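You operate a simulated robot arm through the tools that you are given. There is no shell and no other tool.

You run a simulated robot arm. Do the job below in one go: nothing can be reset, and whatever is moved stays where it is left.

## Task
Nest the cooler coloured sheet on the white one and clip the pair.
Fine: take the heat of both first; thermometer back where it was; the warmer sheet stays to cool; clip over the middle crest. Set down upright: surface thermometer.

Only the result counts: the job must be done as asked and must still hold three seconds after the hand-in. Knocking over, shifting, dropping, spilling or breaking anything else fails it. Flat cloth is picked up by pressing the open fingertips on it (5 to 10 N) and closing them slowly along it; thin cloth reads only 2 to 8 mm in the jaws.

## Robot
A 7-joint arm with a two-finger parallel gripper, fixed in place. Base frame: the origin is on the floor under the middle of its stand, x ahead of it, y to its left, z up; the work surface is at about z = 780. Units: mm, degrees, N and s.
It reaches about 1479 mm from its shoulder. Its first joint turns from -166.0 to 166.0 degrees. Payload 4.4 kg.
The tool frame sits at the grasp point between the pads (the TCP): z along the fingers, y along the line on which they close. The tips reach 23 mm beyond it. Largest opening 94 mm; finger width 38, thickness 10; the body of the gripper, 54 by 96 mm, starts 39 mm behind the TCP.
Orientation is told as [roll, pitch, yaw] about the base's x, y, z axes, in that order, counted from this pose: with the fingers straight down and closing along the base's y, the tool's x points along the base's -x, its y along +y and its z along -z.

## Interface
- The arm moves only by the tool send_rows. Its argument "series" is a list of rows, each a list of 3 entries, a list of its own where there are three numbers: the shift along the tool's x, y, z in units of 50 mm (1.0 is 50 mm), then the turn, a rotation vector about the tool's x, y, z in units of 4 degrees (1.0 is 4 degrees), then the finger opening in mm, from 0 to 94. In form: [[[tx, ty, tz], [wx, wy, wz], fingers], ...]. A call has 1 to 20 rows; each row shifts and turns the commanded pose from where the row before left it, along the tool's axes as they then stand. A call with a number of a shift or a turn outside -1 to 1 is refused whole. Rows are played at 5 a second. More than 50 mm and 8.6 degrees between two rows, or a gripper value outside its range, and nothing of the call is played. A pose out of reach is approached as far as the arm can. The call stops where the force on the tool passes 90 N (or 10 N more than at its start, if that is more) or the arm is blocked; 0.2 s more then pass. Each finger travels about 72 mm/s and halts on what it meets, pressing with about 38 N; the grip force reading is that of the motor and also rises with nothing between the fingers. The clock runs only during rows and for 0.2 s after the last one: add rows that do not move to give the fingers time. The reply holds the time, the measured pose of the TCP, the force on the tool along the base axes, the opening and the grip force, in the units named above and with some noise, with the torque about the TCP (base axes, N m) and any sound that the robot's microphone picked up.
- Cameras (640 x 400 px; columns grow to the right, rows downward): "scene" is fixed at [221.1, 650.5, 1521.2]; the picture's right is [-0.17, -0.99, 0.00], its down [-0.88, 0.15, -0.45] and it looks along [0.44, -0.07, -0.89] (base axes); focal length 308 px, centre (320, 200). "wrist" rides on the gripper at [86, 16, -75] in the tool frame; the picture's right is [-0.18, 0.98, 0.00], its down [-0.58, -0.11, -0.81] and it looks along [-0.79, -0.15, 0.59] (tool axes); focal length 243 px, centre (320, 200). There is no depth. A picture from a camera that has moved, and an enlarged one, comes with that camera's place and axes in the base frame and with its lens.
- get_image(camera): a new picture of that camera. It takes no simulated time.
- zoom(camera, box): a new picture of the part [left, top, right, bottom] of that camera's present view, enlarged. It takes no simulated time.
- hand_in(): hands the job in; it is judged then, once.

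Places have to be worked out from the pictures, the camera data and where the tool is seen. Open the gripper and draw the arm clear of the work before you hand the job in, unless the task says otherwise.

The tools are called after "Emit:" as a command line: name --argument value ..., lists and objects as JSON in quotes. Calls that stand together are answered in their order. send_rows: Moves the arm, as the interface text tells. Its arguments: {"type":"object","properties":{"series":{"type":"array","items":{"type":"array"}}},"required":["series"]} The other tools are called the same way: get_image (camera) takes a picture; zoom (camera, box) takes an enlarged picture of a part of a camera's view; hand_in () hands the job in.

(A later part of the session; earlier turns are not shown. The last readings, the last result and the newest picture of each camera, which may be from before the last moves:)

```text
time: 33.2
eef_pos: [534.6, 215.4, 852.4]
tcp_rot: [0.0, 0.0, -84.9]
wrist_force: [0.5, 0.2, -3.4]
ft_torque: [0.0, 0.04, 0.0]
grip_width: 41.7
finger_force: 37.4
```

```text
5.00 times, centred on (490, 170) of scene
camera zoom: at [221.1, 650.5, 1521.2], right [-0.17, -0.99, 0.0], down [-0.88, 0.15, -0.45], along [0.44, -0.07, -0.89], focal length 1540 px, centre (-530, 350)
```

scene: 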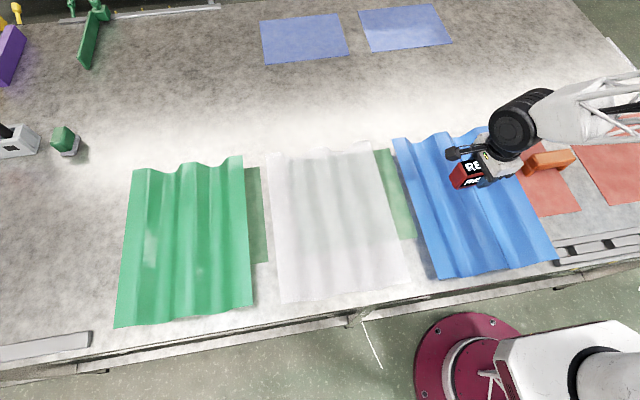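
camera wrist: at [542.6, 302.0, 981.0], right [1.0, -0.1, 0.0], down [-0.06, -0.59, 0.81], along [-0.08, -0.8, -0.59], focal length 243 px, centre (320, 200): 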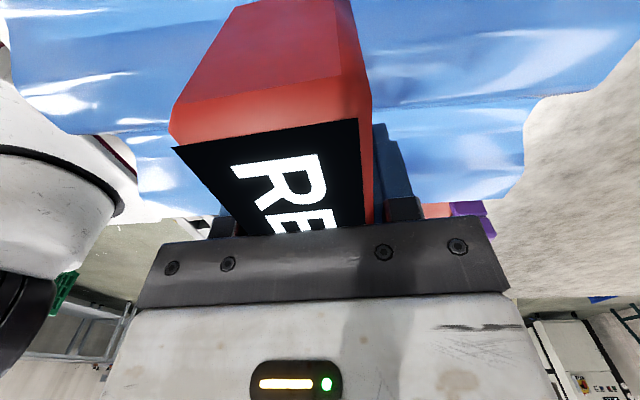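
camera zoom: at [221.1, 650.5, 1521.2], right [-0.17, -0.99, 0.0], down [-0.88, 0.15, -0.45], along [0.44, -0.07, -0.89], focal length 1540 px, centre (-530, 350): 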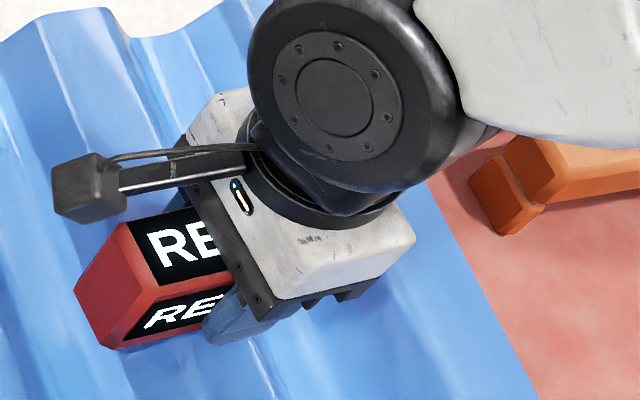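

No change yet; perhaps the sensor spot isn't under the crossing crest. I lift slightly and turn the thermometer so its whole length lies along the crest (yaw 0).

Emit:
send_rows --series '[[[0, 0, -0.1], [0, 0, 0], 0], [[0, 0, -0.2], [0, 0, 0], 0], [[0, 0, -0.1], [0, 0, -0.5], 0], [[0, 0, 0], [0, 0, -1], 0], [[0, 0, 0], [0, 0, -1], 0], [[0, 0, 0], [0, 0, -1], 0], [[0, 0, 0], [0, 0, -1], 0], [[0, 0, 0], [0, 0, -1], 0], [[0, 0, 0], [0, 0, -1], 0], [[0, 0, 0], [0, 0, -1], 0], [[0, 0, 0], [0, 0, -1], 0], [[0, 0, 0], [0, 0, -1], 0], [[0, 0, 0], [0, 0, -1], 0], [[0, 0, 0], [0, 0, -1], 0], [[0, 0, 0], [0, 0, -1], 0], [[0, 0, 0], [0, 0, -1], 0], [[0, 0, 0], [0, 0, -1], 0], [[0, 0, 0], [0, 0, -1], 0], [[0, 0, 0], [0, 0, -1], 0], [[0, 0, 0], [0, 0, -1], 0]]'

Emit:
send_rows --series '[[[0, 0, 0], [0, 0, -1], 0], [[0, 0, 0], [0, 0, -1], 0], [[0, 0, 0], [0, 0, -1], 0], [[0, 0, 0], [0, 0, -0.7], 0], [[0, 0, 0], [0, 0, 0], 0], [[0, 0, 0], [0, 0, 0], 0]]'

Emit:
get_image --camera "wrist"

Emit:
zoom --camera "scene" --box '[385, 115, 565, 235]'

```text
time: 37.4
eef_pos: [534.9, 215.5, 873.9]
tcp_rot: [0.0, 0.0, -14.9]
wrist_force: [-0.1, 0.5, -3.5]
ft_torque: [-0.02, -0.05, -0.04]
grip_width: 41.9
finger_force: 38.2
```

```text
time: 38.8
eef_pos: [533.7, 214.7, 870.8]
tcp_rot: [-0.1, 0.0, 0.0]
wrist_force: [-0.3, 0.3, -3.4]
ft_torque: [0.01, -0.01, 0.02]
grip_width: 41.7
finger_force: 37.7
```

```text
taken
camera wrist: at [447.4, 230.8, 947.0], right [0.19, 0.98, 0.0], down [0.58, -0.11, 0.81], along [0.79, -0.15, -0.59], focal length 243 px, centre (320, 200)
```

wrist: 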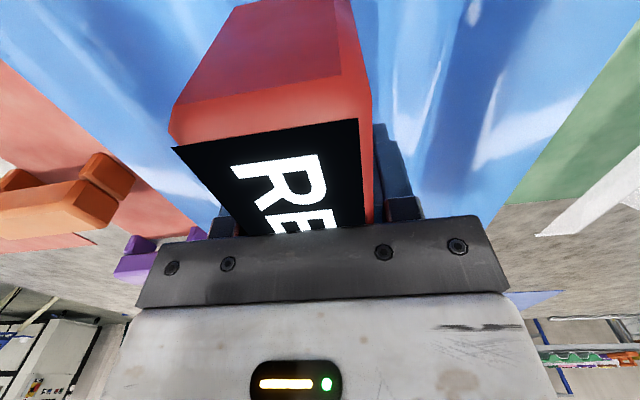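

```text
3.33 times, centred on (475, 175) of scene
camera zoom: at [221.1, 650.5, 1521.2], right [-0.17, -0.99, 0.0], down [-0.88, 0.15, -0.45], along [0.44, -0.07, -0.89], focal length 1027 px, centre (-197, 283)
```

zoom: 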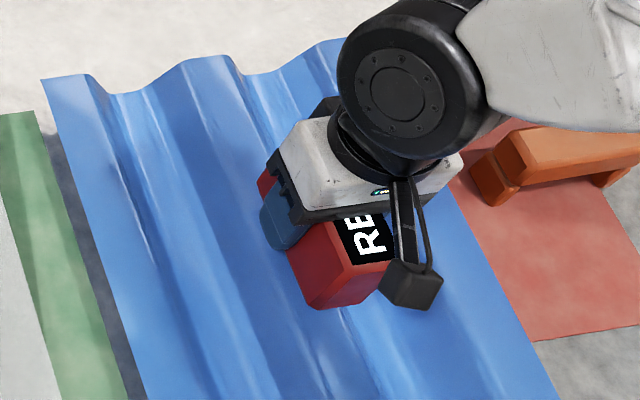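

Aligned along the crest. I lower back 20 mm to contact.

Emit:
send_rows --series '[[[0, 0, 0.06], [0, 0, 0], 0], [[0, 0, 0.1], [0, 0, 0], 0], [[0, 0, 0.1], [0, 0, 0], 0], [[0, 0, 0.08], [0, 0, 0], 0], [[0, 0, 0.04], [0, 0, 0], 0], [[0, 0, 0.02], [0, 0, 0], 0], [[0, 0, 0], [0, 0, 0], 0]]'

Emit:
send_rows --series '[[[0, 0, 0.01], [0, 0, 0], 0], [[0, 0, 0], [0, 0, 0], 0], [[0, 0, 0], [0, 0, 0], 0]]'

Emit:
zoom --camera "scene" --box '[385, 115, 565, 235]'

```text
time: 40.4
eef_pos: [534.4, 214.6, 853.0]
tcp_rot: [0.0, -0.1, -0.1]
wrist_force: [0.2, -0.2, -2.5]
ft_torque: [-0.01, 0.0, 0.0]
grip_width: 41.9
finger_force: 37.6
```

```text
time: 41.2
eef_pos: [535.0, 214.4, 852.6]
tcp_rot: [0.1, -0.1, -0.2]
wrist_force: [-0.8, 1.9, 10.7]
ft_torque: [0.03, 0.92, -0.07]
grip_width: 41.7
finger_force: 38.0
```

```text
3.33 times, centred on (475, 175) of scene
camera zoom: at [221.1, 650.5, 1521.2], right [-0.17, -0.99, 0.0], down [-0.88, 0.15, -0.45], along [0.44, -0.07, -0.89], focal length 1027 px, centre (-197, 283)
```

zoom: 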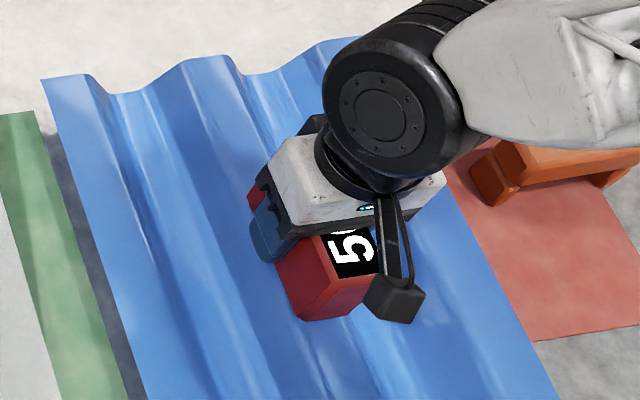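

The display changed to a number starting with "5". I zoom in to read as much as possible.

Emit:
zoom --camera "scene" --box '[450, 160, 510, 215]'

Emit:
zoom --camera "wrist" --box '[140, 0, 420, 240]'

```text
7.27 times, centred on (480, 188) of scene
camera zoom: at [221.1, 650.5, 1521.2], right [-0.17, -0.99, 0.0], down [-0.88, 0.15, -0.45], along [0.44, -0.07, -0.89], focal length 2240 px, centre (-844, 291)
```

zoom: 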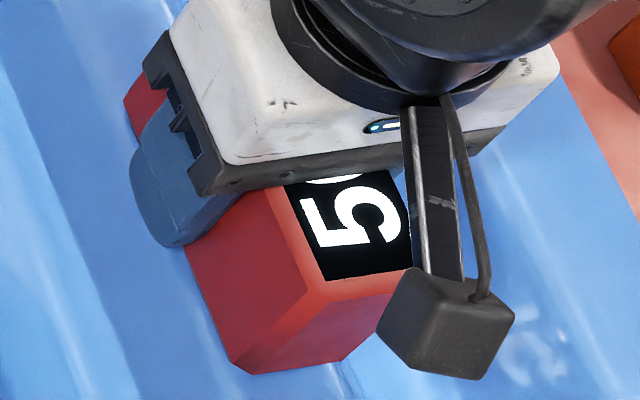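

```text
1.67 times, centred on (280, 120) of wrist
camera zoom: at [447.5, 230.5, 926.8], right [0.19, 0.98, 0.0], down [0.58, -0.11, 0.81], along [0.79, -0.15, -0.59], focal length 404 px, centre (387, 333)
```

zoom: 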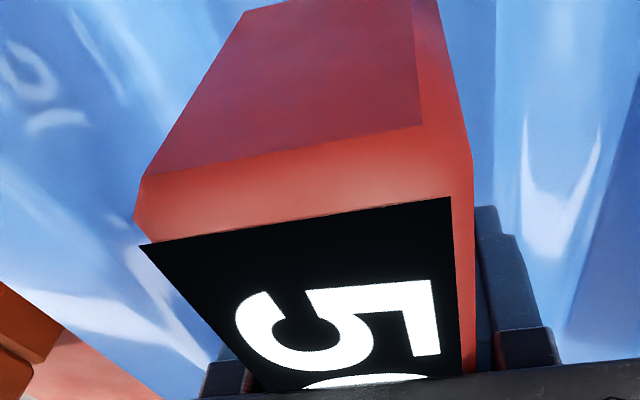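

It reads "5" plus a round second digit. I hold another second for the reading to settle and look again.

Emit:
send_rows --series '[[[0, 0, 0], [0, 0, 0], 0], [[0, 0, 0], [0, 0, 0], 0], [[0, 0, 0], [0, 0, 0], 0], [[0, 0, 0], [0, 0, 0], 0], [[0, 0, 0], [0, 0, 0], 0], [[0, 0, 0], [0, 0, 0], 0], [[0, 0, 0], [0, 0, 0], 0], [[0, 0, 0], [0, 0, 0], 0]]'

Emit:
zoom --camera "scene" --box '[455, 170, 515, 215]'

Emit:
zoom --camera "wrist" --box '[120, 0, 260, 120]'

```text
time: 43.0
eef_pos: [534.1, 214.4, 850.8]
tcp_rot: [0.0, 0.0, 0.0]
wrist_force: [1.7, 0.2, 19.2]
ft_torque: [-0.04, 0.75, -0.03]
grip_width: 41.6
finger_force: 37.9
```

```text
8.89 times, centred on (485, 192) of scene
camera zoom: at [221.1, 650.5, 1521.2], right [-0.17, -0.99, 0.0], down [-0.88, 0.15, -0.45], along [0.44, -0.07, -0.89], focal length 2738 px, centre (-1147, 267)
```

zoom: 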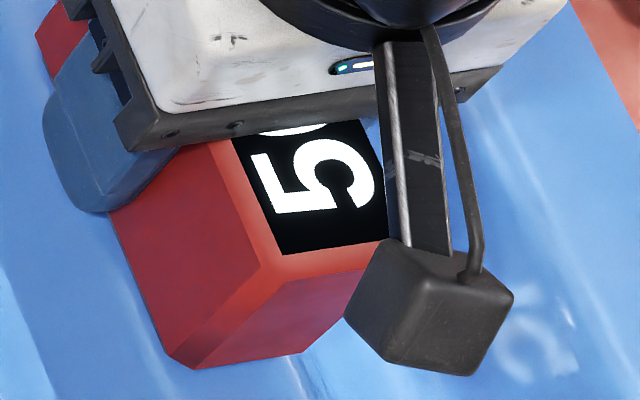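

```text
3.33 times, centred on (190, 60) of wrist
camera zoom: at [447.4, 230.4, 926.7], right [0.19, 0.98, 0.0], down [0.58, -0.11, 0.81], along [0.79, -0.15, -0.59], focal length 809 px, centre (753, 667)
```

zoom: 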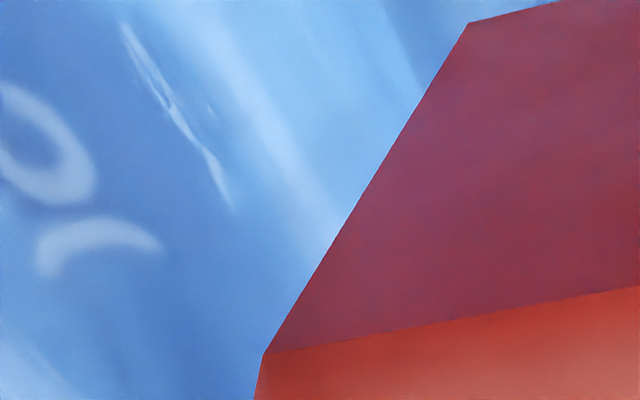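

The reading is steady. Now I lift off and carry the thermometer over to the green sheet's middle crest at y≈923.

Emit:
send_rows --series '[[[0, 0, -0.04], [0, 0, 0], 0], [[0, 0, -0.1], [0, 0, 0], 0], [[0, 0, -0.2], [0, 0, 0], 0], [[0, 0, -0.2], [0, 0, 0], 0], [[0, 0.1, -0.2], [0, 0, 0], 0], [[0, 0.2, -0.1], [0, 0, 0], 0], [[0, 0.35, 0], [0, 0, 0], 0], [[0, 0.5, 0], [0, 0, 0], 0], [[0, 0.5, 0], [0, 0, 0], 0], [[0, 0.5, 0], [0, 0, 0], 0], [[0, 0.5, 0], [0, 0, 0], 0], [[0, 0.5, 0], [0, 0, 0], 0], [[0, 0.5, 0], [0, 0, 0], 0], [[0, 0.5, 0], [0, 0, 0], 0], [[0, 0.5, 0], [0, 0, 0], 0], [[0, 0.5, 0], [0, 0, 0], 0], [[0, 0.5, 0], [0, 0, 0], 0], [[0, 0.5, 0], [0, 0, 0], 0], [[0, 0.5, 0], [0, 0, 0], 0], [[0, 0.5, 0], [0, 0, 0], 0]]'

Emit:
zoom --camera "scene" --box '[260, 120, 460, 260]'

```text
time: 47.2
eef_pos: [535.6, 572.9, 895.0]
tcp_rot: [0.1, 0.0, -0.2]
wrist_force: [-0.5, -0.2, -2.4]
ft_torque: [-0.01, -0.03, 0.0]
grip_width: 41.6
finger_force: 38.4
```

```text
2.86 times, centred on (360, 190) of scene
camera zoom: at [221.1, 650.5, 1521.2], right [-0.17, -0.99, 0.0], down [-0.88, 0.15, -0.45], along [0.44, -0.07, -0.89], focal length 880 px, centre (206, 229)
```

zoom: 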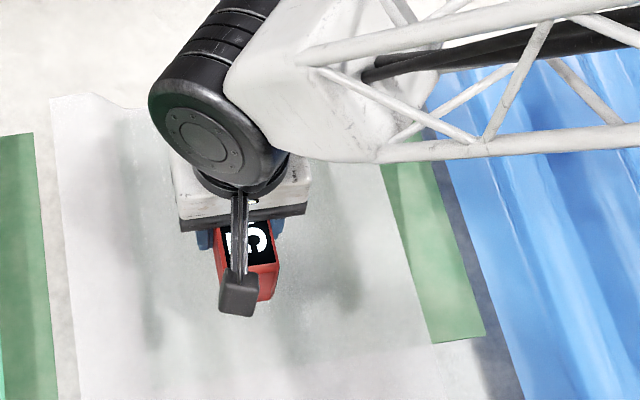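

The reading latches while held. I continue to the green sheet.

Emit:
send_rows --series '[[[0, 0.5, 0], [0, 0, 0], 0], [[0, 0.5, 0], [0, 0, 0], 0], [[0, 0.5, 0], [0, 0, 0], 0], [[0, 0.5, 0], [0, 0, 0], 0], [[0, 0.5, 0], [0, 0, 0], 0], [[0, 0.5, 0], [0, 0, 0], 0], [[0, 0.5, 0], [0, 0, 0], 0], [[0, 0.5, 0], [0, 0, 0], 0], [[0, 0.5, 0], [0, 0, 0], 0], [[0, 0.5, 0], [0, 0, 0], 0], [[0, 0.5, 0], [0, 0, 0], 0], [[0, 0.5, 0], [0, 0, 0], 0], [[0, 0.4, 0], [0, 0, 0], 0], [[0, 0.3, 0], [0, 0, 0], 0], [[0, 0.2, 0], [0, 0, 0], 0], [[0, 0.1, 0], [0, 0, 0], 0], [[0, 0, 0], [0, 0, 0], 0]]'

Emit:
get_image --camera "scene"

Emit:
get_image --camera "wrist"

```text
time: 50.8
eef_pos: [536.2, 923.2, 894.0]
tcp_rot: [0.1, -0.1, -0.2]
wrist_force: [-0.4, -0.2, -2.3]
ft_torque: [0.01, -0.04, -0.02]
grip_width: 41.9
finger_force: 38.0
```

```text
taken
```

scene: 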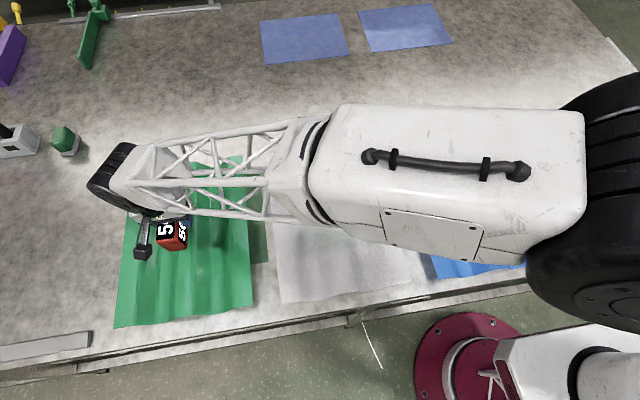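

```text
taken
camera wrist: at [449.2, 938.3, 968.7], right [0.19, 0.98, 0.0], down [0.58, -0.11, 0.81], along [0.79, -0.15, -0.59], focal length 243 px, centre (320, 200)
```

wrist: 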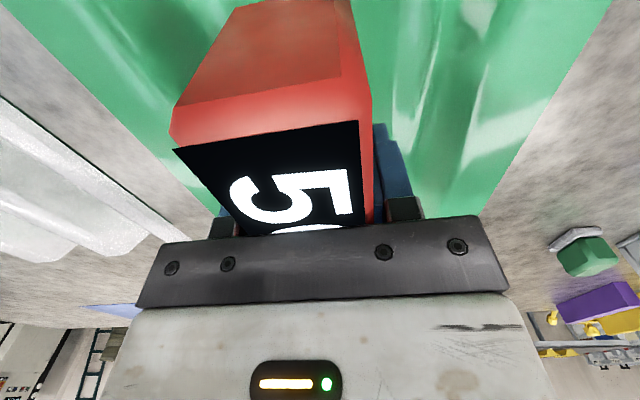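

The side display now faces the scene camera; I zoom to read it (it is still the blue reading).

Emit:
zoom --camera "scene" --box '[125, 200, 205, 265]'

Emit:
zoom --camera "wrist" --box '[0, 0, 240, 240]'

Emit:
zoom --camera "wrist" --box '[360, 0, 640, 240]'

```text
6.15 times, centred on (165, 232) of scene
camera zoom: at [221.1, 650.5, 1521.2], right [-0.17, -0.99, 0.0], down [-0.88, 0.15, -0.45], along [0.44, -0.07, -0.89], focal length 1896 px, centre (1274, 0)
```

zoom: 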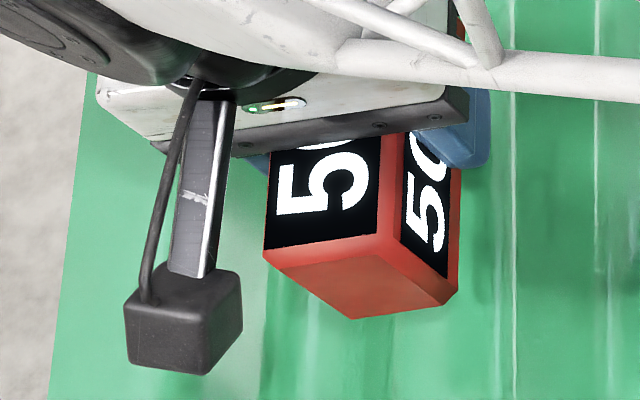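

```text
1.67 times, centred on (120, 120) of wrist
camera zoom: at [449.2, 938.3, 968.7], right [0.19, 0.98, 0.0], down [0.58, -0.11, 0.81], along [0.79, -0.15, -0.59], focal length 404 px, centre (653, 333)
```

zoom: 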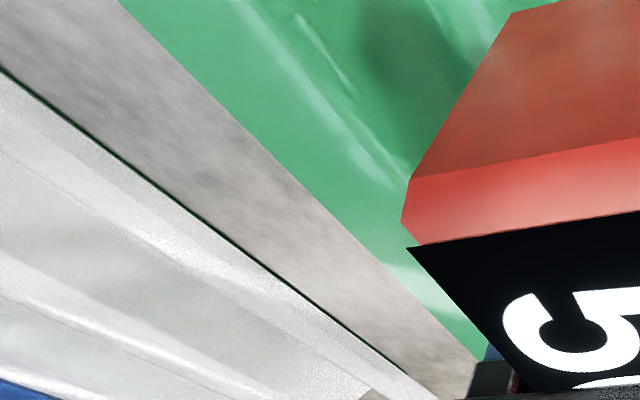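

```text
1.67 times, centred on (500, 120) of wrist
camera zoom: at [449.2, 938.3, 968.7], right [0.19, 0.98, 0.0], down [0.58, -0.11, 0.81], along [0.79, -0.15, -0.59], focal length 404 px, centre (20, 333)
```

zoom: 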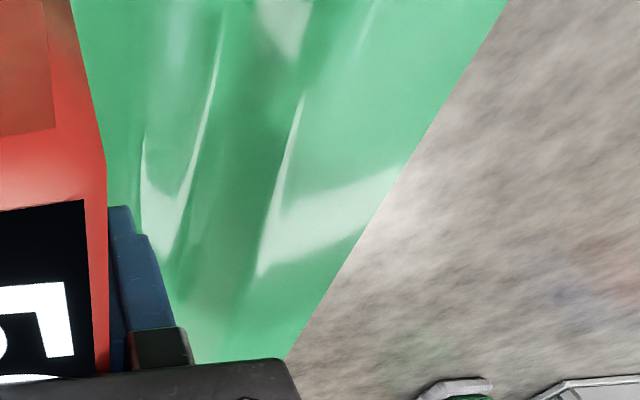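

From the wrist view the green edges are at y≈779 and 1070, so its middle crest is at ≈924.5. I shift 1.5 mm and lower to near contact.

Emit:
send_rows --series '[[[0, 0.03, 0.1], [0, 0, 0], 0], [[0, 0, 0.16], [0, 0, 0], 0], [[0, 0, 0.16], [0, 0, 0], 0], [[0, 0, 0.16], [0, 0, 0], 0], [[0, 0, 0.1], [0, 0, 0], 0], [[0, 0, 0.06], [0, 0, 0], 0], [[0, 0, 0], [0, 0, 0], 0]]'

Emit:
send_rows --series '[[[0, 0, 0.03], [0, 0, 0], 0], [[0, 0, 0.02], [0, 0, 0], 0], [[0, 0, 0], [0, 0, 0], 0]]'

Emit:
send_rows --series '[[[0, 0, 0.02], [0, 0, 0], 0], [[0, 0, 0], [0, 0, 0], 0], [[0, 0, 0], [0, 0, 0], 0]]'

Emit:
zoom --camera "scene" --box '[125, 200, 205, 265]'

```text
time: 52.4
eef_pos: [536.1, 924.3, 857.3]
tcp_rot: [-0.1, 0.0, -0.1]
wrist_force: [0.1, -0.2, -2.6]
ft_torque: [-0.01, -0.06, 0.0]
grip_width: 41.6
finger_force: 37.8
```

```text
time: 53.2
eef_pos: [535.3, 923.0, 854.0]
tcp_rot: [-0.1, 0.0, -0.1]
wrist_force: [-0.2, 0.4, -2.5]
ft_torque: [0.02, 0.01, 0.0]
grip_width: 41.6
finger_force: 38.0
```

```text
time: 54.0
eef_pos: [535.6, 923.5, 852.8]
tcp_rot: [0.0, -0.1, 0.0]
wrist_force: [-0.1, 0.1, -2.6]
ft_torque: [0.01, -0.04, 0.02]
grip_width: 41.5
finger_force: 38.6
```

```text
6.15 times, centred on (165, 232) of scene
camera zoom: at [221.1, 650.5, 1521.2], right [-0.17, -0.99, 0.0], down [-0.88, 0.15, -0.45], along [0.44, -0.07, -0.89], focal length 1896 px, centre (1274, 0)
```

zoom: 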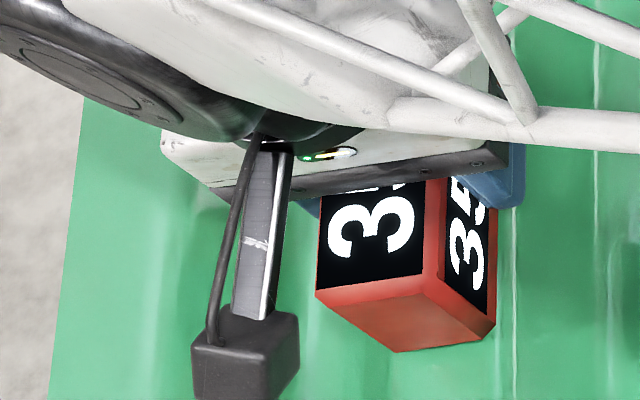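

Green reads "35" versus blue "5x", so green is the cooler sheet. I press lightly and hold a second to make the reading sure.

Emit:
send_rows --series '[[[0, 0, 0.01], [0, 0, 0], 0], [[0, 0, 0], [0, 0, 0], 0], [[0, 0, 0], [0, 0, 0], 0], [[0, 0, 0], [0, 0, 0], 0], [[0, 0, 0], [0, 0, 0], 0], [[0, 0, 0], [0, 0, 0], 0], [[0, 0, 0], [0, 0, 0], 0], [[0, 0, 0], [0, 0, 0], 0]]'

Emit:
zoom --camera "scene" --box '[145, 210, 195, 250]'

```text
time: 55.8
eef_pos: [535.9, 923.9, 852.1]
tcp_rot: [0.0, -0.1, -0.1]
wrist_force: [-0.6, -0.3, -1.3]
ft_torque: [-0.03, -0.03, -0.02]
grip_width: 42.0
finger_force: 37.6
```

```text
10.00 times, centred on (170, 230) of scene
camera zoom: at [221.1, 650.5, 1521.2], right [-0.17, -0.99, 0.0], down [-0.88, 0.15, -0.45], along [0.44, -0.07, -0.89], focal length 3081 px, centre (1820, -100)
```

zoom: 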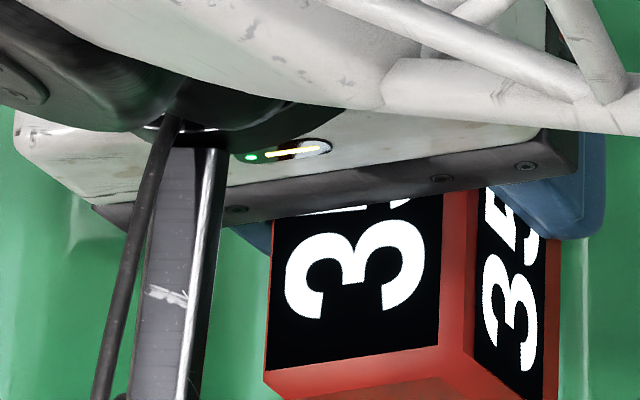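

Confirmed 35 for green. I lift and carry the thermometer back toward its original place.

Emit:
send_rows --series '[[[0, 0, -0.04], [0, 0, 0], 0], [[0, 0, -0.1], [0, 0, 0], 0], [[0, 0, -0.2], [0, 0, 0], 0], [[0, 0, -0.2], [0, 0, 0], 0], [[0, 0, -0.2], [0, 0, 0], 0], [[0, 0, -0.12], [0, 0, 0], 0], [[0, -0.1, 0], [0, 0, 0], 0], [[0, -0.2, 0], [0, 0, 0], 0], [[0, -0.4, 0], [0, 0, 0], 0], [[0, -0.5, 0], [0, 0, 0], 0], [[0, -0.6, 0], [0, 0, 0], 0], [[0, -0.6, 0], [0, 0, 0], 0], [[0, -0.6, 0], [0, 0, 0], 0], [[0, -0.6, 0], [0, 0, 0], 0], [[0, -0.6, 0], [0, 0, 0], 0], [[0, -0.6, 0], [0, 0, 0], 0], [[0, -0.6, 0], [0, 0, 0], 0], [[0, -0.6, 0], [0, 0, 0], 0], [[0, -0.6, 0], [0, 0, 0], 0], [[0, -0.6, 0], [0, 0, 0], 0]]'

Emit:
send_rows --series '[[[0.1, -0.6, 0], [0, 0, 0], 0], [[0.1, -0.6, 0], [0, 0, 0], 0], [[0.1, -0.6, 0], [0, 0, 0], 0], [[0.1, -0.6, 0], [0, 0, 0], 0], [[0.1, -0.6, 0], [0, 0, 0], 0], [[0.1, -0.6, 0], [0, 0, 0], 0], [[0.1, -0.6, 0], [0, 0, 0], 0], [[0.1, -0.6, 0], [0, 0, 0], 0], [[0.1, -0.6, 0], [0, 0, 0], 0], [[0.1, -0.6, 0], [0, 0, 0], 0], [[0.1, -0.6, 0], [0, 0, 0], 0], [[0.1, -0.6, 0], [0, 0, 0], 0], [[0.1, -0.6, 0], [0, 0, 0], 0], [[0.1, -0.6, 0], [0, 0, 0], 0], [[0.1, -0.6, 0], [0, 0, 0], 0], [[0.1, -0.6, 0], [0, 0, 0], 0], [[0, -0.6, 0], [0, 0, 0], 0], [[0, -0.6, 0], [0, 0, 0], 0], [[0, -0.5, 0], [0, 0, 0], 0], [[0, -0.4, 0], [0, 0, 0], 0]]'

Emit:
send_rows --series '[[[0, -0.25, 0], [0, 0, 0], 0], [[0, -0.15, 0], [0, 0, 0], 0], [[0, -0.04, 0], [0, 0, 0], 0], [[0, 0, 0], [0, 0, 0.5], 0], [[0, 0, 0], [0, 0, 1], 0], [[0, 0, 0], [0, 0, 1], 0], [[0, 0, 0], [0, 0, 1], 0], [[0, 0, 0], [0, 0, 1], 0], [[0, 0, 0], [0, 0, 1], 0], [[0, 0, 0], [0, 0, 1], 0], [[0, 0, 0], [0, 0, 1], 0], [[0, 0, 0], [0, 0, 1], 0], [[0, 0, 0], [0, 0, 1], 0], [[0, 0, 0], [0, 0, 1], 0], [[0, 0, 0], [0, 0, 1], 0], [[0, 0, 0], [0, 0, 1], 0], [[0, 0, 0], [0, 0, 1], 0], [[0, 0, 0], [0, 0, 1], 0], [[0, 0, 0], [0, 0, 1], 0], [[0, 0, 0], [0, 0, 1], 0]]'

Emit:
get_image --camera "scene"

```text
time: 60.0
eef_pos: [533.7, 563.8, 897.0]
tcp_rot: [0.0, 0.0, -0.1]
wrist_force: [0.8, -1.0, -1.1]
ft_torque: [0.01, -0.02, -0.02]
grip_width: 41.5
finger_force: 37.7
```

```text
time: 64.2
eef_pos: [452.7, -21.0, 895.8]
tcp_rot: [-0.1, 0.0, -0.2]
wrist_force: [-0.6, -0.3, -2.8]
ft_torque: [-0.02, -0.01, 0.0]
grip_width: 41.9
finger_force: 37.8
```

```text
time: 68.4
eef_pos: [454.1, -42.6, 895.5]
tcp_rot: [-0.1, 0.0, -66.1]
wrist_force: [-0.4, 0.5, -2.5]
ft_torque: [-0.05, -0.01, 0.0]
grip_width: 41.8
finger_force: 37.7
```

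```text
taken
```

scene: 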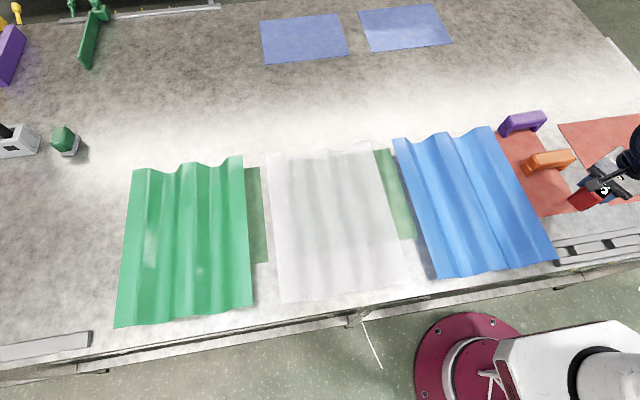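

Nearly back. I finish the turn to -85°, correct x by 2 mm and lower close to the table.

Emit:
send_rows --series '[[[0, 0, 0], [0, 0, 1], 0], [[0, 0, 0], [0, 0, 1], 0], [[0, 0, 0], [0, 0, 1], 0], [[0, 0, 0], [0, 0, 1], 0], [[0.004, 0.044, 0], [0, 0, 0.72], 0], [[0, 0, 0.1], [0, 0, 0], 0], [[0, 0, 0.2], [0, 0, 0], 0], [[0, 0, 0.25], [0, 0, 0], 0], [[0, 0, 0.25], [0, 0, 0], 0], [[0, 0, 0.25], [0, 0, 0], 0], [[0, 0, 0.25], [0, 0, 0], 0], [[0, 0, 0.2], [0, 0, 0], 0], [[0, 0, 0.1], [0, 0, 0], 0], [[0, 0, 0], [0, 0, 0], 0], [[0, 0, 0], [0, 0, 0], 0]]'

Emit:
zoom --camera "scene" --box '[530, 165, 630, 228]'

Emit:
get_image --camera "wrist"

```text
time: 71.6
eef_pos: [456.0, -41.5, 816.7]
tcp_rot: [0.1, 0.1, -85.0]
wrist_force: [-0.2, -0.2, -2.5]
ft_torque: [-0.01, 0.0, 0.04]
grip_width: 41.5
finger_force: 38.6
```

```text
6.35 times, centred on (580, 196) of scene
camera zoom: at [221.1, 650.5, 1521.2], right [-0.17, -0.99, 0.0], down [-0.88, 0.15, -0.45], along [0.44, -0.07, -0.89], focal length 1956 px, centre (-1331, 222)
```

zoom: 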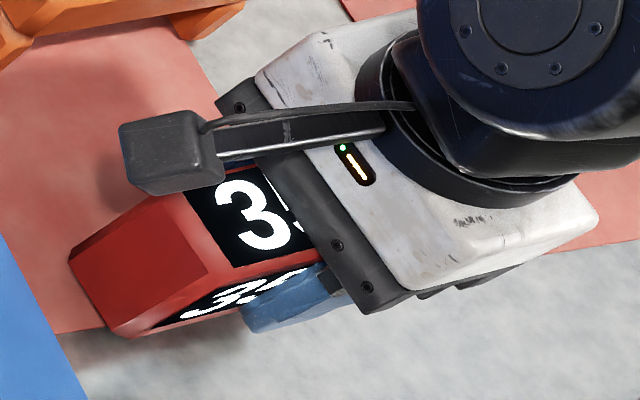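

```text
taken
camera wrist: at [463.9, 44.5, 890.5], right [1.0, -0.1, 0.0], down [-0.06, -0.59, 0.81], along [-0.08, -0.8, -0.59], focal length 243 px, centre (320, 200)
```

wrist: 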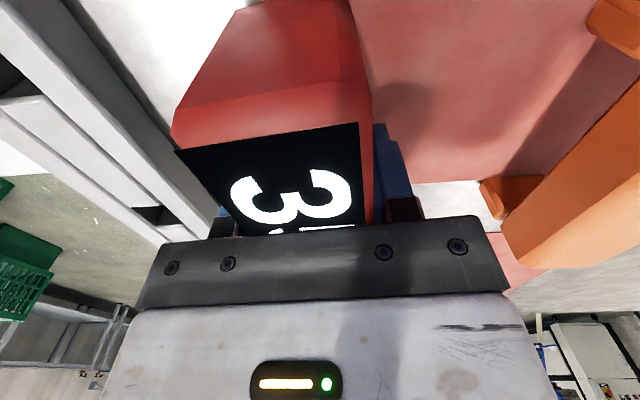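

It sits at the same picture place as when first lifted. I lower the last ~4 mm in small steps.

Emit:
send_rows --series '[[[0, 0, 0.03], [0, 0, 0], 0], [[0, 0, 0.02], [0, 0, 0], 0], [[0, 0, 0], [0, 0, 0], 0]]'

Emit:
send_rows --series '[[[0, 0, 0.02], [0, 0, 0], 0], [[0, 0, 0], [0, 0, 0], 0]]'

Emit:
send_rows --series '[[[0, 0, 0.015], [0, 0, 0], 0], [[0, 0, 0], [0, 0, 0], 0]]'

```text
time: 72.4
eef_pos: [456.4, -42.3, 812.6]
tcp_rot: [0.2, 0.0, -85.0]
wrist_force: [0.8, -0.3, -1.3]
ft_torque: [-0.04, -0.01, -0.01]
grip_width: 41.9
finger_force: 37.7
```

```text
time: 73.0
eef_pos: [456.7, -41.9, 811.5]
tcp_rot: [0.1, 0.0, -85.0]
wrist_force: [0.5, 1.0, -2.9]
ft_torque: [0.03, 0.02, 0.01]
grip_width: 42.0
finger_force: 38.0
```

```text
time: 73.6
eef_pos: [456.0, -41.0, 811.2]
tcp_rot: [0.0, 0.0, -85.0]
wrist_force: [-5.8, 3.1, 20.9]
ft_torque: [-0.55, 0.39, -0.16]
grip_width: 42.0
finger_force: 38.0
```

Contact with the table (21 N). I ease off slightly, open gradually and rise.

Emit:
send_rows --series '[[[0, 0, -0.006], [0, 0, 0], 0], [[0, 0, 0], [0, 0, 0], 44], [[0, 0, 0], [0, 0, 0], 48], [[0, 0, 0], [0, 0, 0], 60], [[0, 0, 0], [0, 0, 0], 80], [[0, 0, 0], [0, 0, 0], 94], [[0, 0, 0], [0, 0, 0], 94], [[0, 0, -0.2], [0, 0, 0], 94], [[0, 0, -0.4], [0, 0, 0], 94], [[0, 0, -0.8], [0, 0, 0], 94], [[0, 0, -0.8], [0, 0, 0], 94], [[0, 0, -0.8], [0, 0, 0], 94], [[0, 0, 0], [0, 0, 0], 94]]'

Emit:
zoom --camera "scene" --box '[530, 175, 610, 225]'

Emit:
get_image --camera "wrist"

```text
time: 76.4
eef_pos: [456.1, -41.6, 962.1]
tcp_rot: [0.0, 0.0, -85.0]
wrist_force: [0.4, 0.4, -0.2]
ft_torque: [0.04, 0.02, -0.03]
grip_width: 94.0
finger_force: 0.0
```

```text
8.00 times, centred on (570, 200) of scene
camera zoom: at [221.1, 650.5, 1521.2], right [-0.17, -0.99, 0.0], down [-0.88, 0.15, -0.45], along [0.44, -0.07, -0.89], focal length 2464 px, centre (-1680, 200)
```

zoom: 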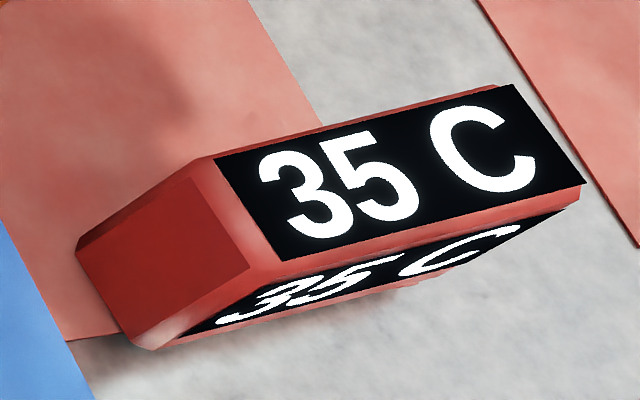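

```text
taken
camera wrist: at [464.3, 44.8, 1037.1], right [1.0, -0.1, 0.0], down [-0.06, -0.59, 0.81], along [-0.08, -0.8, -0.59], focal length 243 px, centre (320, 200)
```

wrist: 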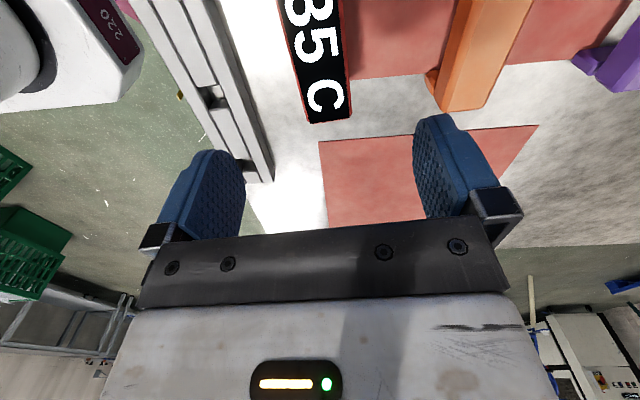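

The thermometer is back, upright, reading "35 C", at its original picture location. Blue was 5x °C, so green gets nested; I now move the empty gripper over the green sheet.

Emit:
send_rows --series '[[[0.95, 0.166, 0], [0, 0, 0], 94], [[0.95, 0.166, 0], [0, 0, 0], 94], [[0.95, 0.166, 0], [0, 0, 0], 94], [[0.95, 0.166, 0], [0, 0, 0], 94], [[0.95, 0.166, 0], [0, 0, 0], 94], [[0.95, 0.166, 0], [0, 0, 0], 94], [[0.95, 0.166, 0], [0, 0, 0], 94], [[0.95, 0.166, 0], [0, 0, 0], 94], [[0.95, 0.166, 0], [0, 0, 0], 94], [[0.95, 0.166, 0], [0, 0, 0], 94], [[0.95, 0.166, 0], [0, 0, 0], 94], [[0.95, 0.166, 0], [0, 0, 0], 94], [[0.95, 0.166, 0], [0, 0, 0], 94], [[0.95, 0.166, 0], [0, 0, 0], 94], [[0.95, 0.166, 0], [0, 0, 0], 94], [[0.95, 0.166, 0], [0, 0, 0], 94], [[0.95, 0.166, 0], [0, 0, 0], 94], [[0.95, 0.166, 0], [0, 0, 0], 94], [[0.95, 0.166, 0], [0, 0, 0], 94], [[0.95, 0.166, 0], [0, 0, 0], 94]]'

Emit:
send_rows --series '[[[0, 0, 0], [0, 0, -1], 94], [[0, 0, 0], [0, 0, -1], 94], [[0, 0, 0], [0, 0, -1], 94], [[0, 0, 0], [0, 0, -1], 94], [[0, 0, 0], [0, 0, -1], 94], [[0, 0, 0], [0, 0, -1], 94], [[0, 0, 0], [0, 0, -1], 94], [[0, 0, 0], [0, 0, -1], 94], [[0, 0, 0], [0, 0, -1], 94], [[0, 0, 0], [0, 0, -1], 94], [[0, 0, 0], [0, 0, -1], 94], [[0, 0, 0], [0, 0, -1], 94], [[0, 0, 0], [0, 0, -1], 94], [[0, 0, 0], [0, 0, -1], 94], [[0, 0, 0], [0, 0, -1], 94], [[0, 0, 0], [0, 0, -1], 94], [[0, 0, 0], [0, 0, -1], 94], [[0, 0, 0], [0, 0, -1], 94], [[0, 0, 0], [0, 0, -1], 94], [[0, 0, 0], [0, 0, -1], 94]]'

Emit:
send_rows --series '[[[0, 0, 0], [0, 0, -1], 94], [[0, 0, 0], [0, 0, -0.25], 94], [[0, 0, 0], [0, 0, 0], 94]]'

Emit:
get_image --camera "wrist"

Emit:
get_image --camera "scene"

```text
time: 80.6
eef_pos: [540.8, 918.4, 961.8]
tcp_rot: [0.1, -0.1, -84.9]
wrist_force: [0.0, -0.1, 0.4]
ft_torque: [-0.01, 0.01, 0.02]
grip_width: 94.0
finger_force: 0.0
```

```text
time: 84.8
eef_pos: [537.7, 918.3, 961.7]
tcp_rot: [0.0, -0.1, -4.9]
wrist_force: [0.5, -0.5, 0.7]
ft_torque: [-0.03, -0.02, 0.02]
grip_width: 93.8
finger_force: 0.2
```

```text
time: 85.6
eef_pos: [537.8, 917.8, 962.5]
tcp_rot: [0.0, -0.2, 0.0]
wrist_force: [0.0, 0.6, -0.3]
ft_torque: [0.0, 0.02, -0.02]
grip_width: 94.1
finger_force: 0.1
```

```text
taken
camera wrist: at [451.7, 934.1, 1036.7], right [0.18, 0.98, 0.0], down [0.58, -0.11, 0.81], along [0.79, -0.15, -0.59], focal length 243 px, centre (320, 200)
```

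wrist: 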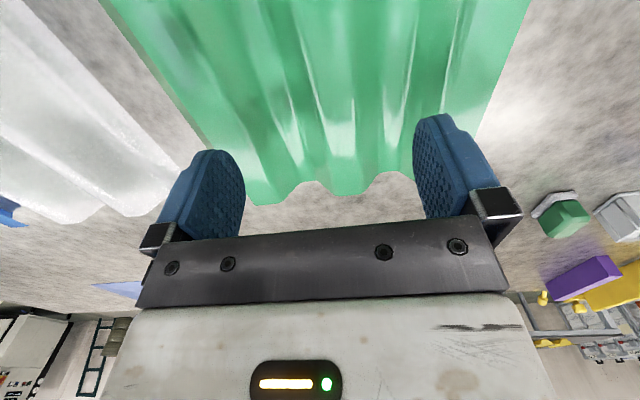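

```text
taken
```

scene: 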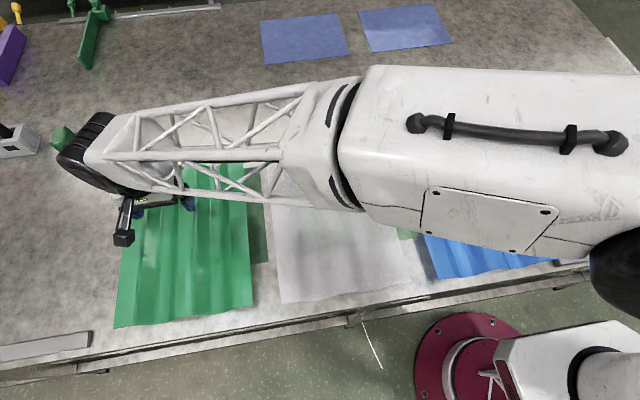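

The far-end profiles of the green and white sheets are visible; I zoom to measure both crests accurately.

Emit:
zoom --camera "wrist" --box '[200, 100, 440, 230]'

Emit:
zoom --camera "wrist" --box '[0, 60, 220, 240]'

```text
2.67 times, centred on (320, 165) of wrist
camera zoom: at [451.7, 934.1, 1036.7], right [0.18, 0.98, 0.0], down [0.58, -0.11, 0.81], along [0.79, -0.15, -0.59], focal length 647 px, centre (320, 293)
```

zoom: 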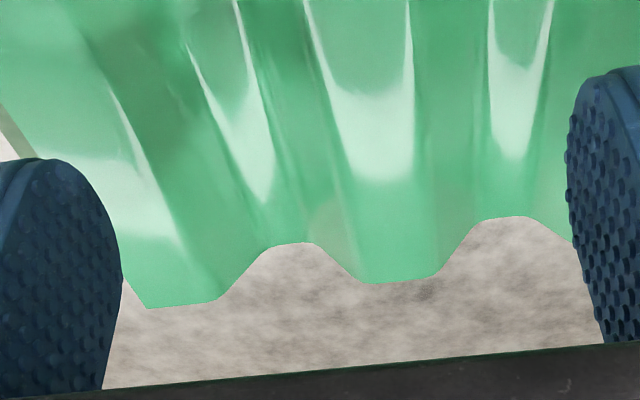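

```text
2.22 times, centred on (110, 150) of wrist
camera zoom: at [451.7, 934.1, 1036.7], right [0.18, 0.98, 0.0], down [0.58, -0.11, 0.81], along [0.79, -0.15, -0.59], focal length 539 px, centre (787, 311)
```

zoom: 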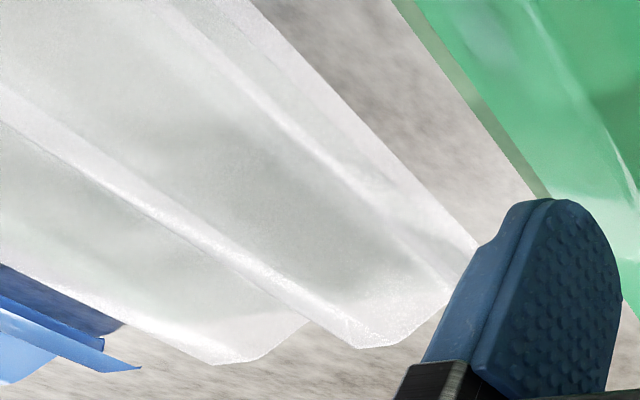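

Measured: green middle crest centre y≈924, flat 905–942, top z≈821; white centre ≈569. I try the natural hold: straddle the green middle crest from above with the fingers over its slopes (tips at z≈797).

Emit:
send_rows --series '[[[0, 0.06, 0.4], [0, 0, 0], 94], [[0, 0.06, 0.7], [0, 0, 0], 94], [[0, 0, 0.7], [0, 0, 0], 94], [[0, 0, 0.6], [0, 0, 0], 94], [[0, 0, 0.3], [0, 0, 0], 94], [[0, 0, 0.14], [0, 0, 0], 94], [[0, 0, 0], [0, 0, 0], 94]]'

Emit:
get_image --camera "wrist"

Emit:
zoom --camera "scene" --box '[110, 150, 270, 260]'

```text
time: 87.2
eef_pos: [538.4, 925.1, 819.7]
tcp_rot: [0.0, -0.2, 0.0]
wrist_force: [-0.6, -0.6, 1.0]
ft_torque: [0.04, -0.02, 0.01]
grip_width: 94.1
finger_force: 0.1
```

```text
taken
camera wrist: at [452.4, 940.1, 894.7], right [0.18, 0.98, 0.0], down [0.58, -0.11, 0.81], along [0.79, -0.15, -0.59], focal length 243 px, centre (320, 200)
```

wrist: 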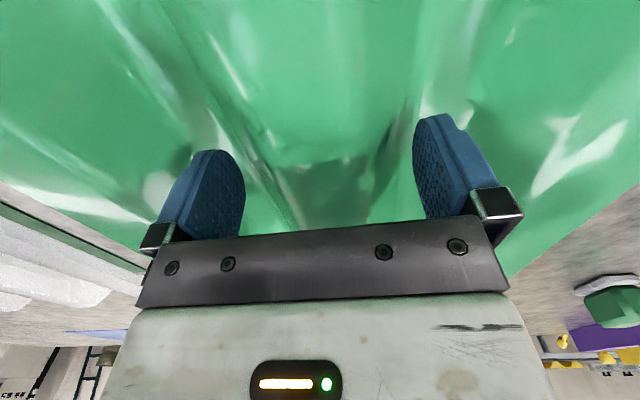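

```text
3.64 times, centred on (190, 205) of scene
camera zoom: at [221.1, 650.5, 1521.2], right [-0.17, -0.99, 0.0], down [-0.88, 0.15, -0.45], along [0.44, -0.07, -0.89], focal length 1120 px, centre (793, 182)
```

zoom: 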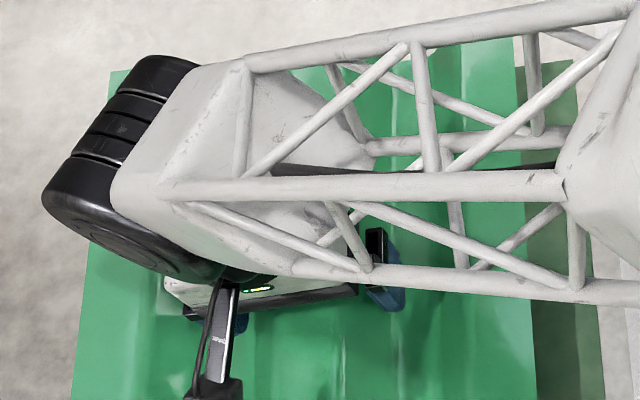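

Fingers straddle the crest without contact. I close gradually and check the width and forces.

Emit:
send_rows --series '[[[0, 0, 0], [0, 0, 0], 88], [[0, 0, 0], [0, 0, 0], 84], [[0, 0, 0], [0, 0, 0], 80], [[0, 0, 0], [0, 0, 0], 76], [[0, 0, 0], [0, 0, 0], 72], [[0, 0, 0], [0, 0, 0], 66], [[0, 0, 0], [0, 0, 0], 60], [[0, 0, 0], [0, 0, 0], 60]]'

Emit:
get_image --camera "wrist"

```text
time: 89.0
eef_pos: [538.3, 924.5, 819.5]
tcp_rot: [0.1, -0.1, 0.1]
wrist_force: [-1.9, -2.1, 7.5]
ft_torque: [-0.14, 0.11, 0.04]
grip_width: 66.5
finger_force: 37.7
```

```text
taken
camera wrist: at [452.4, 940.2, 895.2], right [0.18, 0.98, 0.0], down [0.58, -0.11, 0.81], along [0.79, -0.15, -0.59], focal length 243 px, centre (320, 200)
```

wrist: 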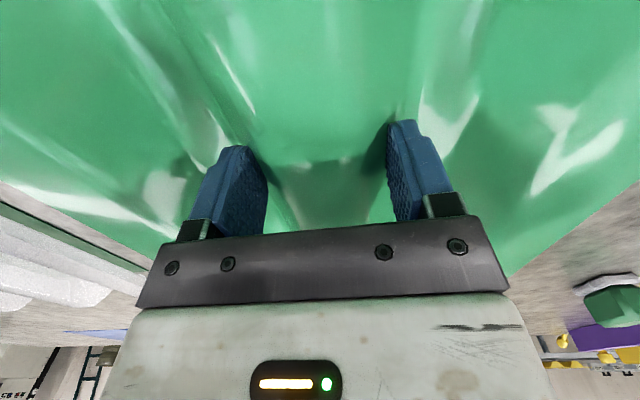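

Gripped at 66.5 mm on the crest with 38 N. I test-lift in 1 mm steps and watch the width.

Emit:
send_rows --series '[[[0, 0, -0.02], [0, 0, 0], 40], [[0, 0, -0.02], [0, 0, 0], 20], [[0, 0, -0.02], [0, 0, 0], 0], [[0, 0, 0], [0, 0, 0], 0]]'

Emit:
send_rows --series '[[[0, 0, -0.03], [0, 0, 0], 0], [[0, 0, -0.03], [0, 0, 0], 0], [[0, 0, 0], [0, 0, 0], 0]]'

Emit:
get_image --camera "wrist"

```text
time: 90.0
eef_pos: [539.5, 923.5, 822.6]
tcp_rot: [-0.1, -0.1, 0.1]
wrist_force: [2.4, 0.2, 3.4]
ft_torque: [-0.01, -0.11, -0.02]
grip_width: 63.9
finger_force: 37.6
```

```text
time: 90.8
eef_pos: [538.8, 925.5, 825.3]
tcp_rot: [0.1, -0.1, 0.0]
wrist_force: [-0.9, 0.4, 5.4]
ft_torque: [0.04, 0.03, 0.02]
grip_width: 61.1
finger_force: 38.3
```

```text
taken
camera wrist: at [451.9, 940.1, 900.9], right [0.18, 0.98, 0.0], down [0.58, -0.11, 0.81], along [0.79, -0.15, -0.59], focal length 243 px, centre (320, 200)
```

wrist: 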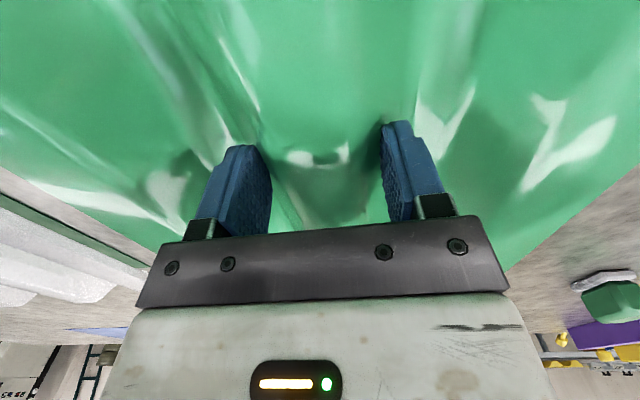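

The width shrinks as I rise and no sheet weight appears, so the fingers are sliding up the crest. I probe a bit more in small steps to learn whether it grips at the steepest part.

Emit:
send_rows --series '[[[0, 0, -0.02], [0, 0, 0], 0], [[0, 0, -0.02], [0, 0, 0], 0], [[0, 0, 0], [0, 0, 0], 0]]'

Emit:
send_rows --series '[[[0, 0, -0.02], [0, 0, 0], 0], [[0, 0, -0.02], [0, 0, 0], 0], [[0, 0, 0], [0, 0, 0], 0]]'

Emit:
send_rows --series '[[[0, 0, -0.02], [0, 0, 0], 0], [[0, 0, -0.02], [0, 0, 0], 0], [[0, 0, 0], [0, 0, 0], 0]]'

```text
time: 91.6
eef_pos: [538.1, 925.3, 827.8]
tcp_rot: [0.0, -0.1, 0.1]
wrist_force: [-2.6, -0.6, 4.1]
ft_torque: [0.01, 0.06, 0.05]
grip_width: 59.5
finger_force: 38.6
```

```text
time: 92.4
eef_pos: [539.0, 924.3, 829.8]
tcp_rot: [0.0, -0.1, 0.0]
wrist_force: [0.2, 0.9, 4.5]
ft_torque: [0.03, 0.01, 0.02]
grip_width: 57.5
finger_force: 37.8
```

```text
time: 93.2
eef_pos: [539.1, 924.1, 831.2]
tcp_rot: [0.0, -0.1, 0.0]
wrist_force: [1.0, 1.7, 5.1]
ft_torque: [0.04, -0.02, 0.01]
grip_width: 55.6
finger_force: 38.1
```

The crest sides are ~65° and friction is just too low, so pinching the crest from above won't hold. I open, rise, and prepare an end grip: fingers pointing +x at the sheet's near end, one finger in the hollow under the middle crest, one on top.

Emit:
send_rows --series '[[[0, 0, 0], [0, 0, 0], 70], [[0, 0, 0], [0, 0, 0], 94], [[0, 0, 0], [0, 0, 0], 94], [[0, 0, -0.4], [0, 0, 0], 94], [[0, 0, -0.8], [0, 0, 0], 94], [[0, 0, -0.8], [0, 0, 0], 94], [[0, 0, -0.8], [0, 0, 0], 94], [[0.6, 0, -0.6], [0, 0, 0], 94], [[0.95, 0, 0], [0, 0, 0], 94], [[0.95, 0, 0], [0, 0, 0], 94], [[0.95, 0, 0], [0, 0, 0], 94], [[0.95, 0, 0], [0, 0, 0], 94], [[0.95, 0, 0], [0, 0, 0], 94], [[0, 0, 0], [0, 0, 0], 94]]'

Emit:
get_image --camera "scene"

Emit:
get_image --camera "wrist"

```text
time: 96.2
eef_pos: [268.9, 924.9, 1001.7]
tcp_rot: [-0.1, 0.0, 0.0]
wrist_force: [0.1, 0.3, -0.3]
ft_torque: [-0.02, 0.0, 0.02]
grip_width: 94.2
finger_force: 0.1
```

```text
taken
```

scene: 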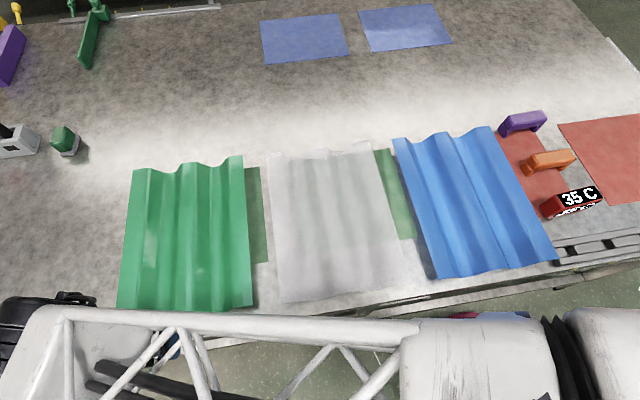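

```text
taken
camera wrist: at [182.4, 939.7, 1077.2], right [0.18, 0.98, 0.0], down [0.58, -0.11, 0.81], along [0.79, -0.15, -0.59], focal length 243 px, centre (320, 200)
```

wrist: 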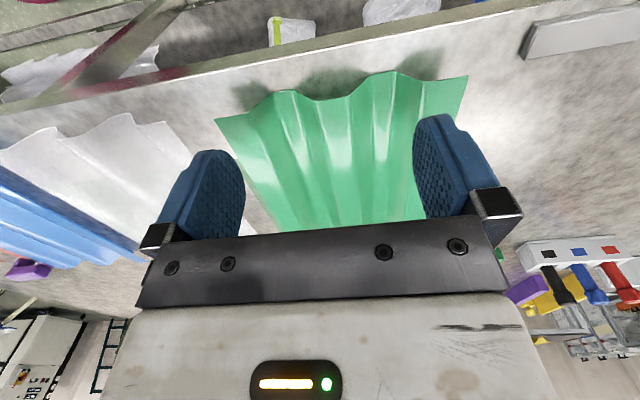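

I now see the near end of the green sheet and the table edge; I zoom to measure the end position and clearance.

Emit:
zoom --camera "wrist" --box '[200, 20, 480, 200]'

Emit:
zoom --camera "wrist" --box '[0, 40, 220, 240]'

```text
2.22 times, centred on (340, 110) of wrist
camera zoom: at [182.4, 939.7, 1077.2], right [0.18, 0.98, 0.0], down [0.58, -0.11, 0.81], along [0.79, -0.15, -0.59], focal length 539 px, centre (276, 400)
```

zoom: 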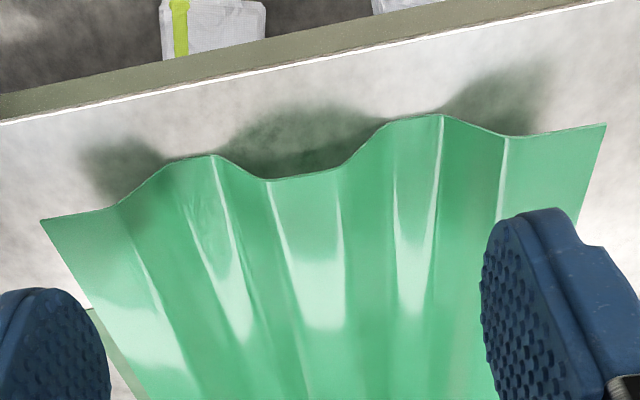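

```text
2.00 times, centred on (110, 140) of wrist
camera zoom: at [182.4, 939.7, 1077.2], right [0.18, 0.98, 0.0], down [0.58, -0.11, 0.81], along [0.79, -0.15, -0.59], focal length 485 px, centre (740, 320)
```

zoom: 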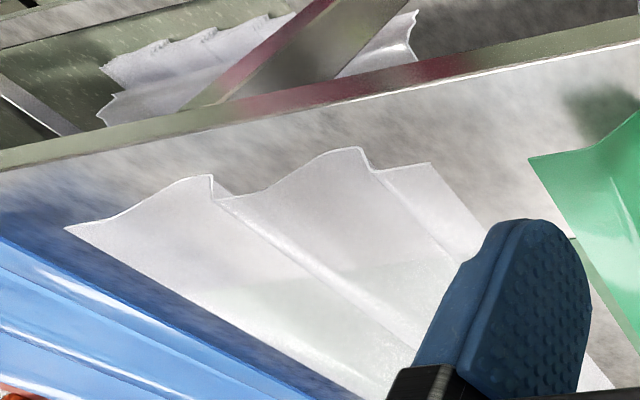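

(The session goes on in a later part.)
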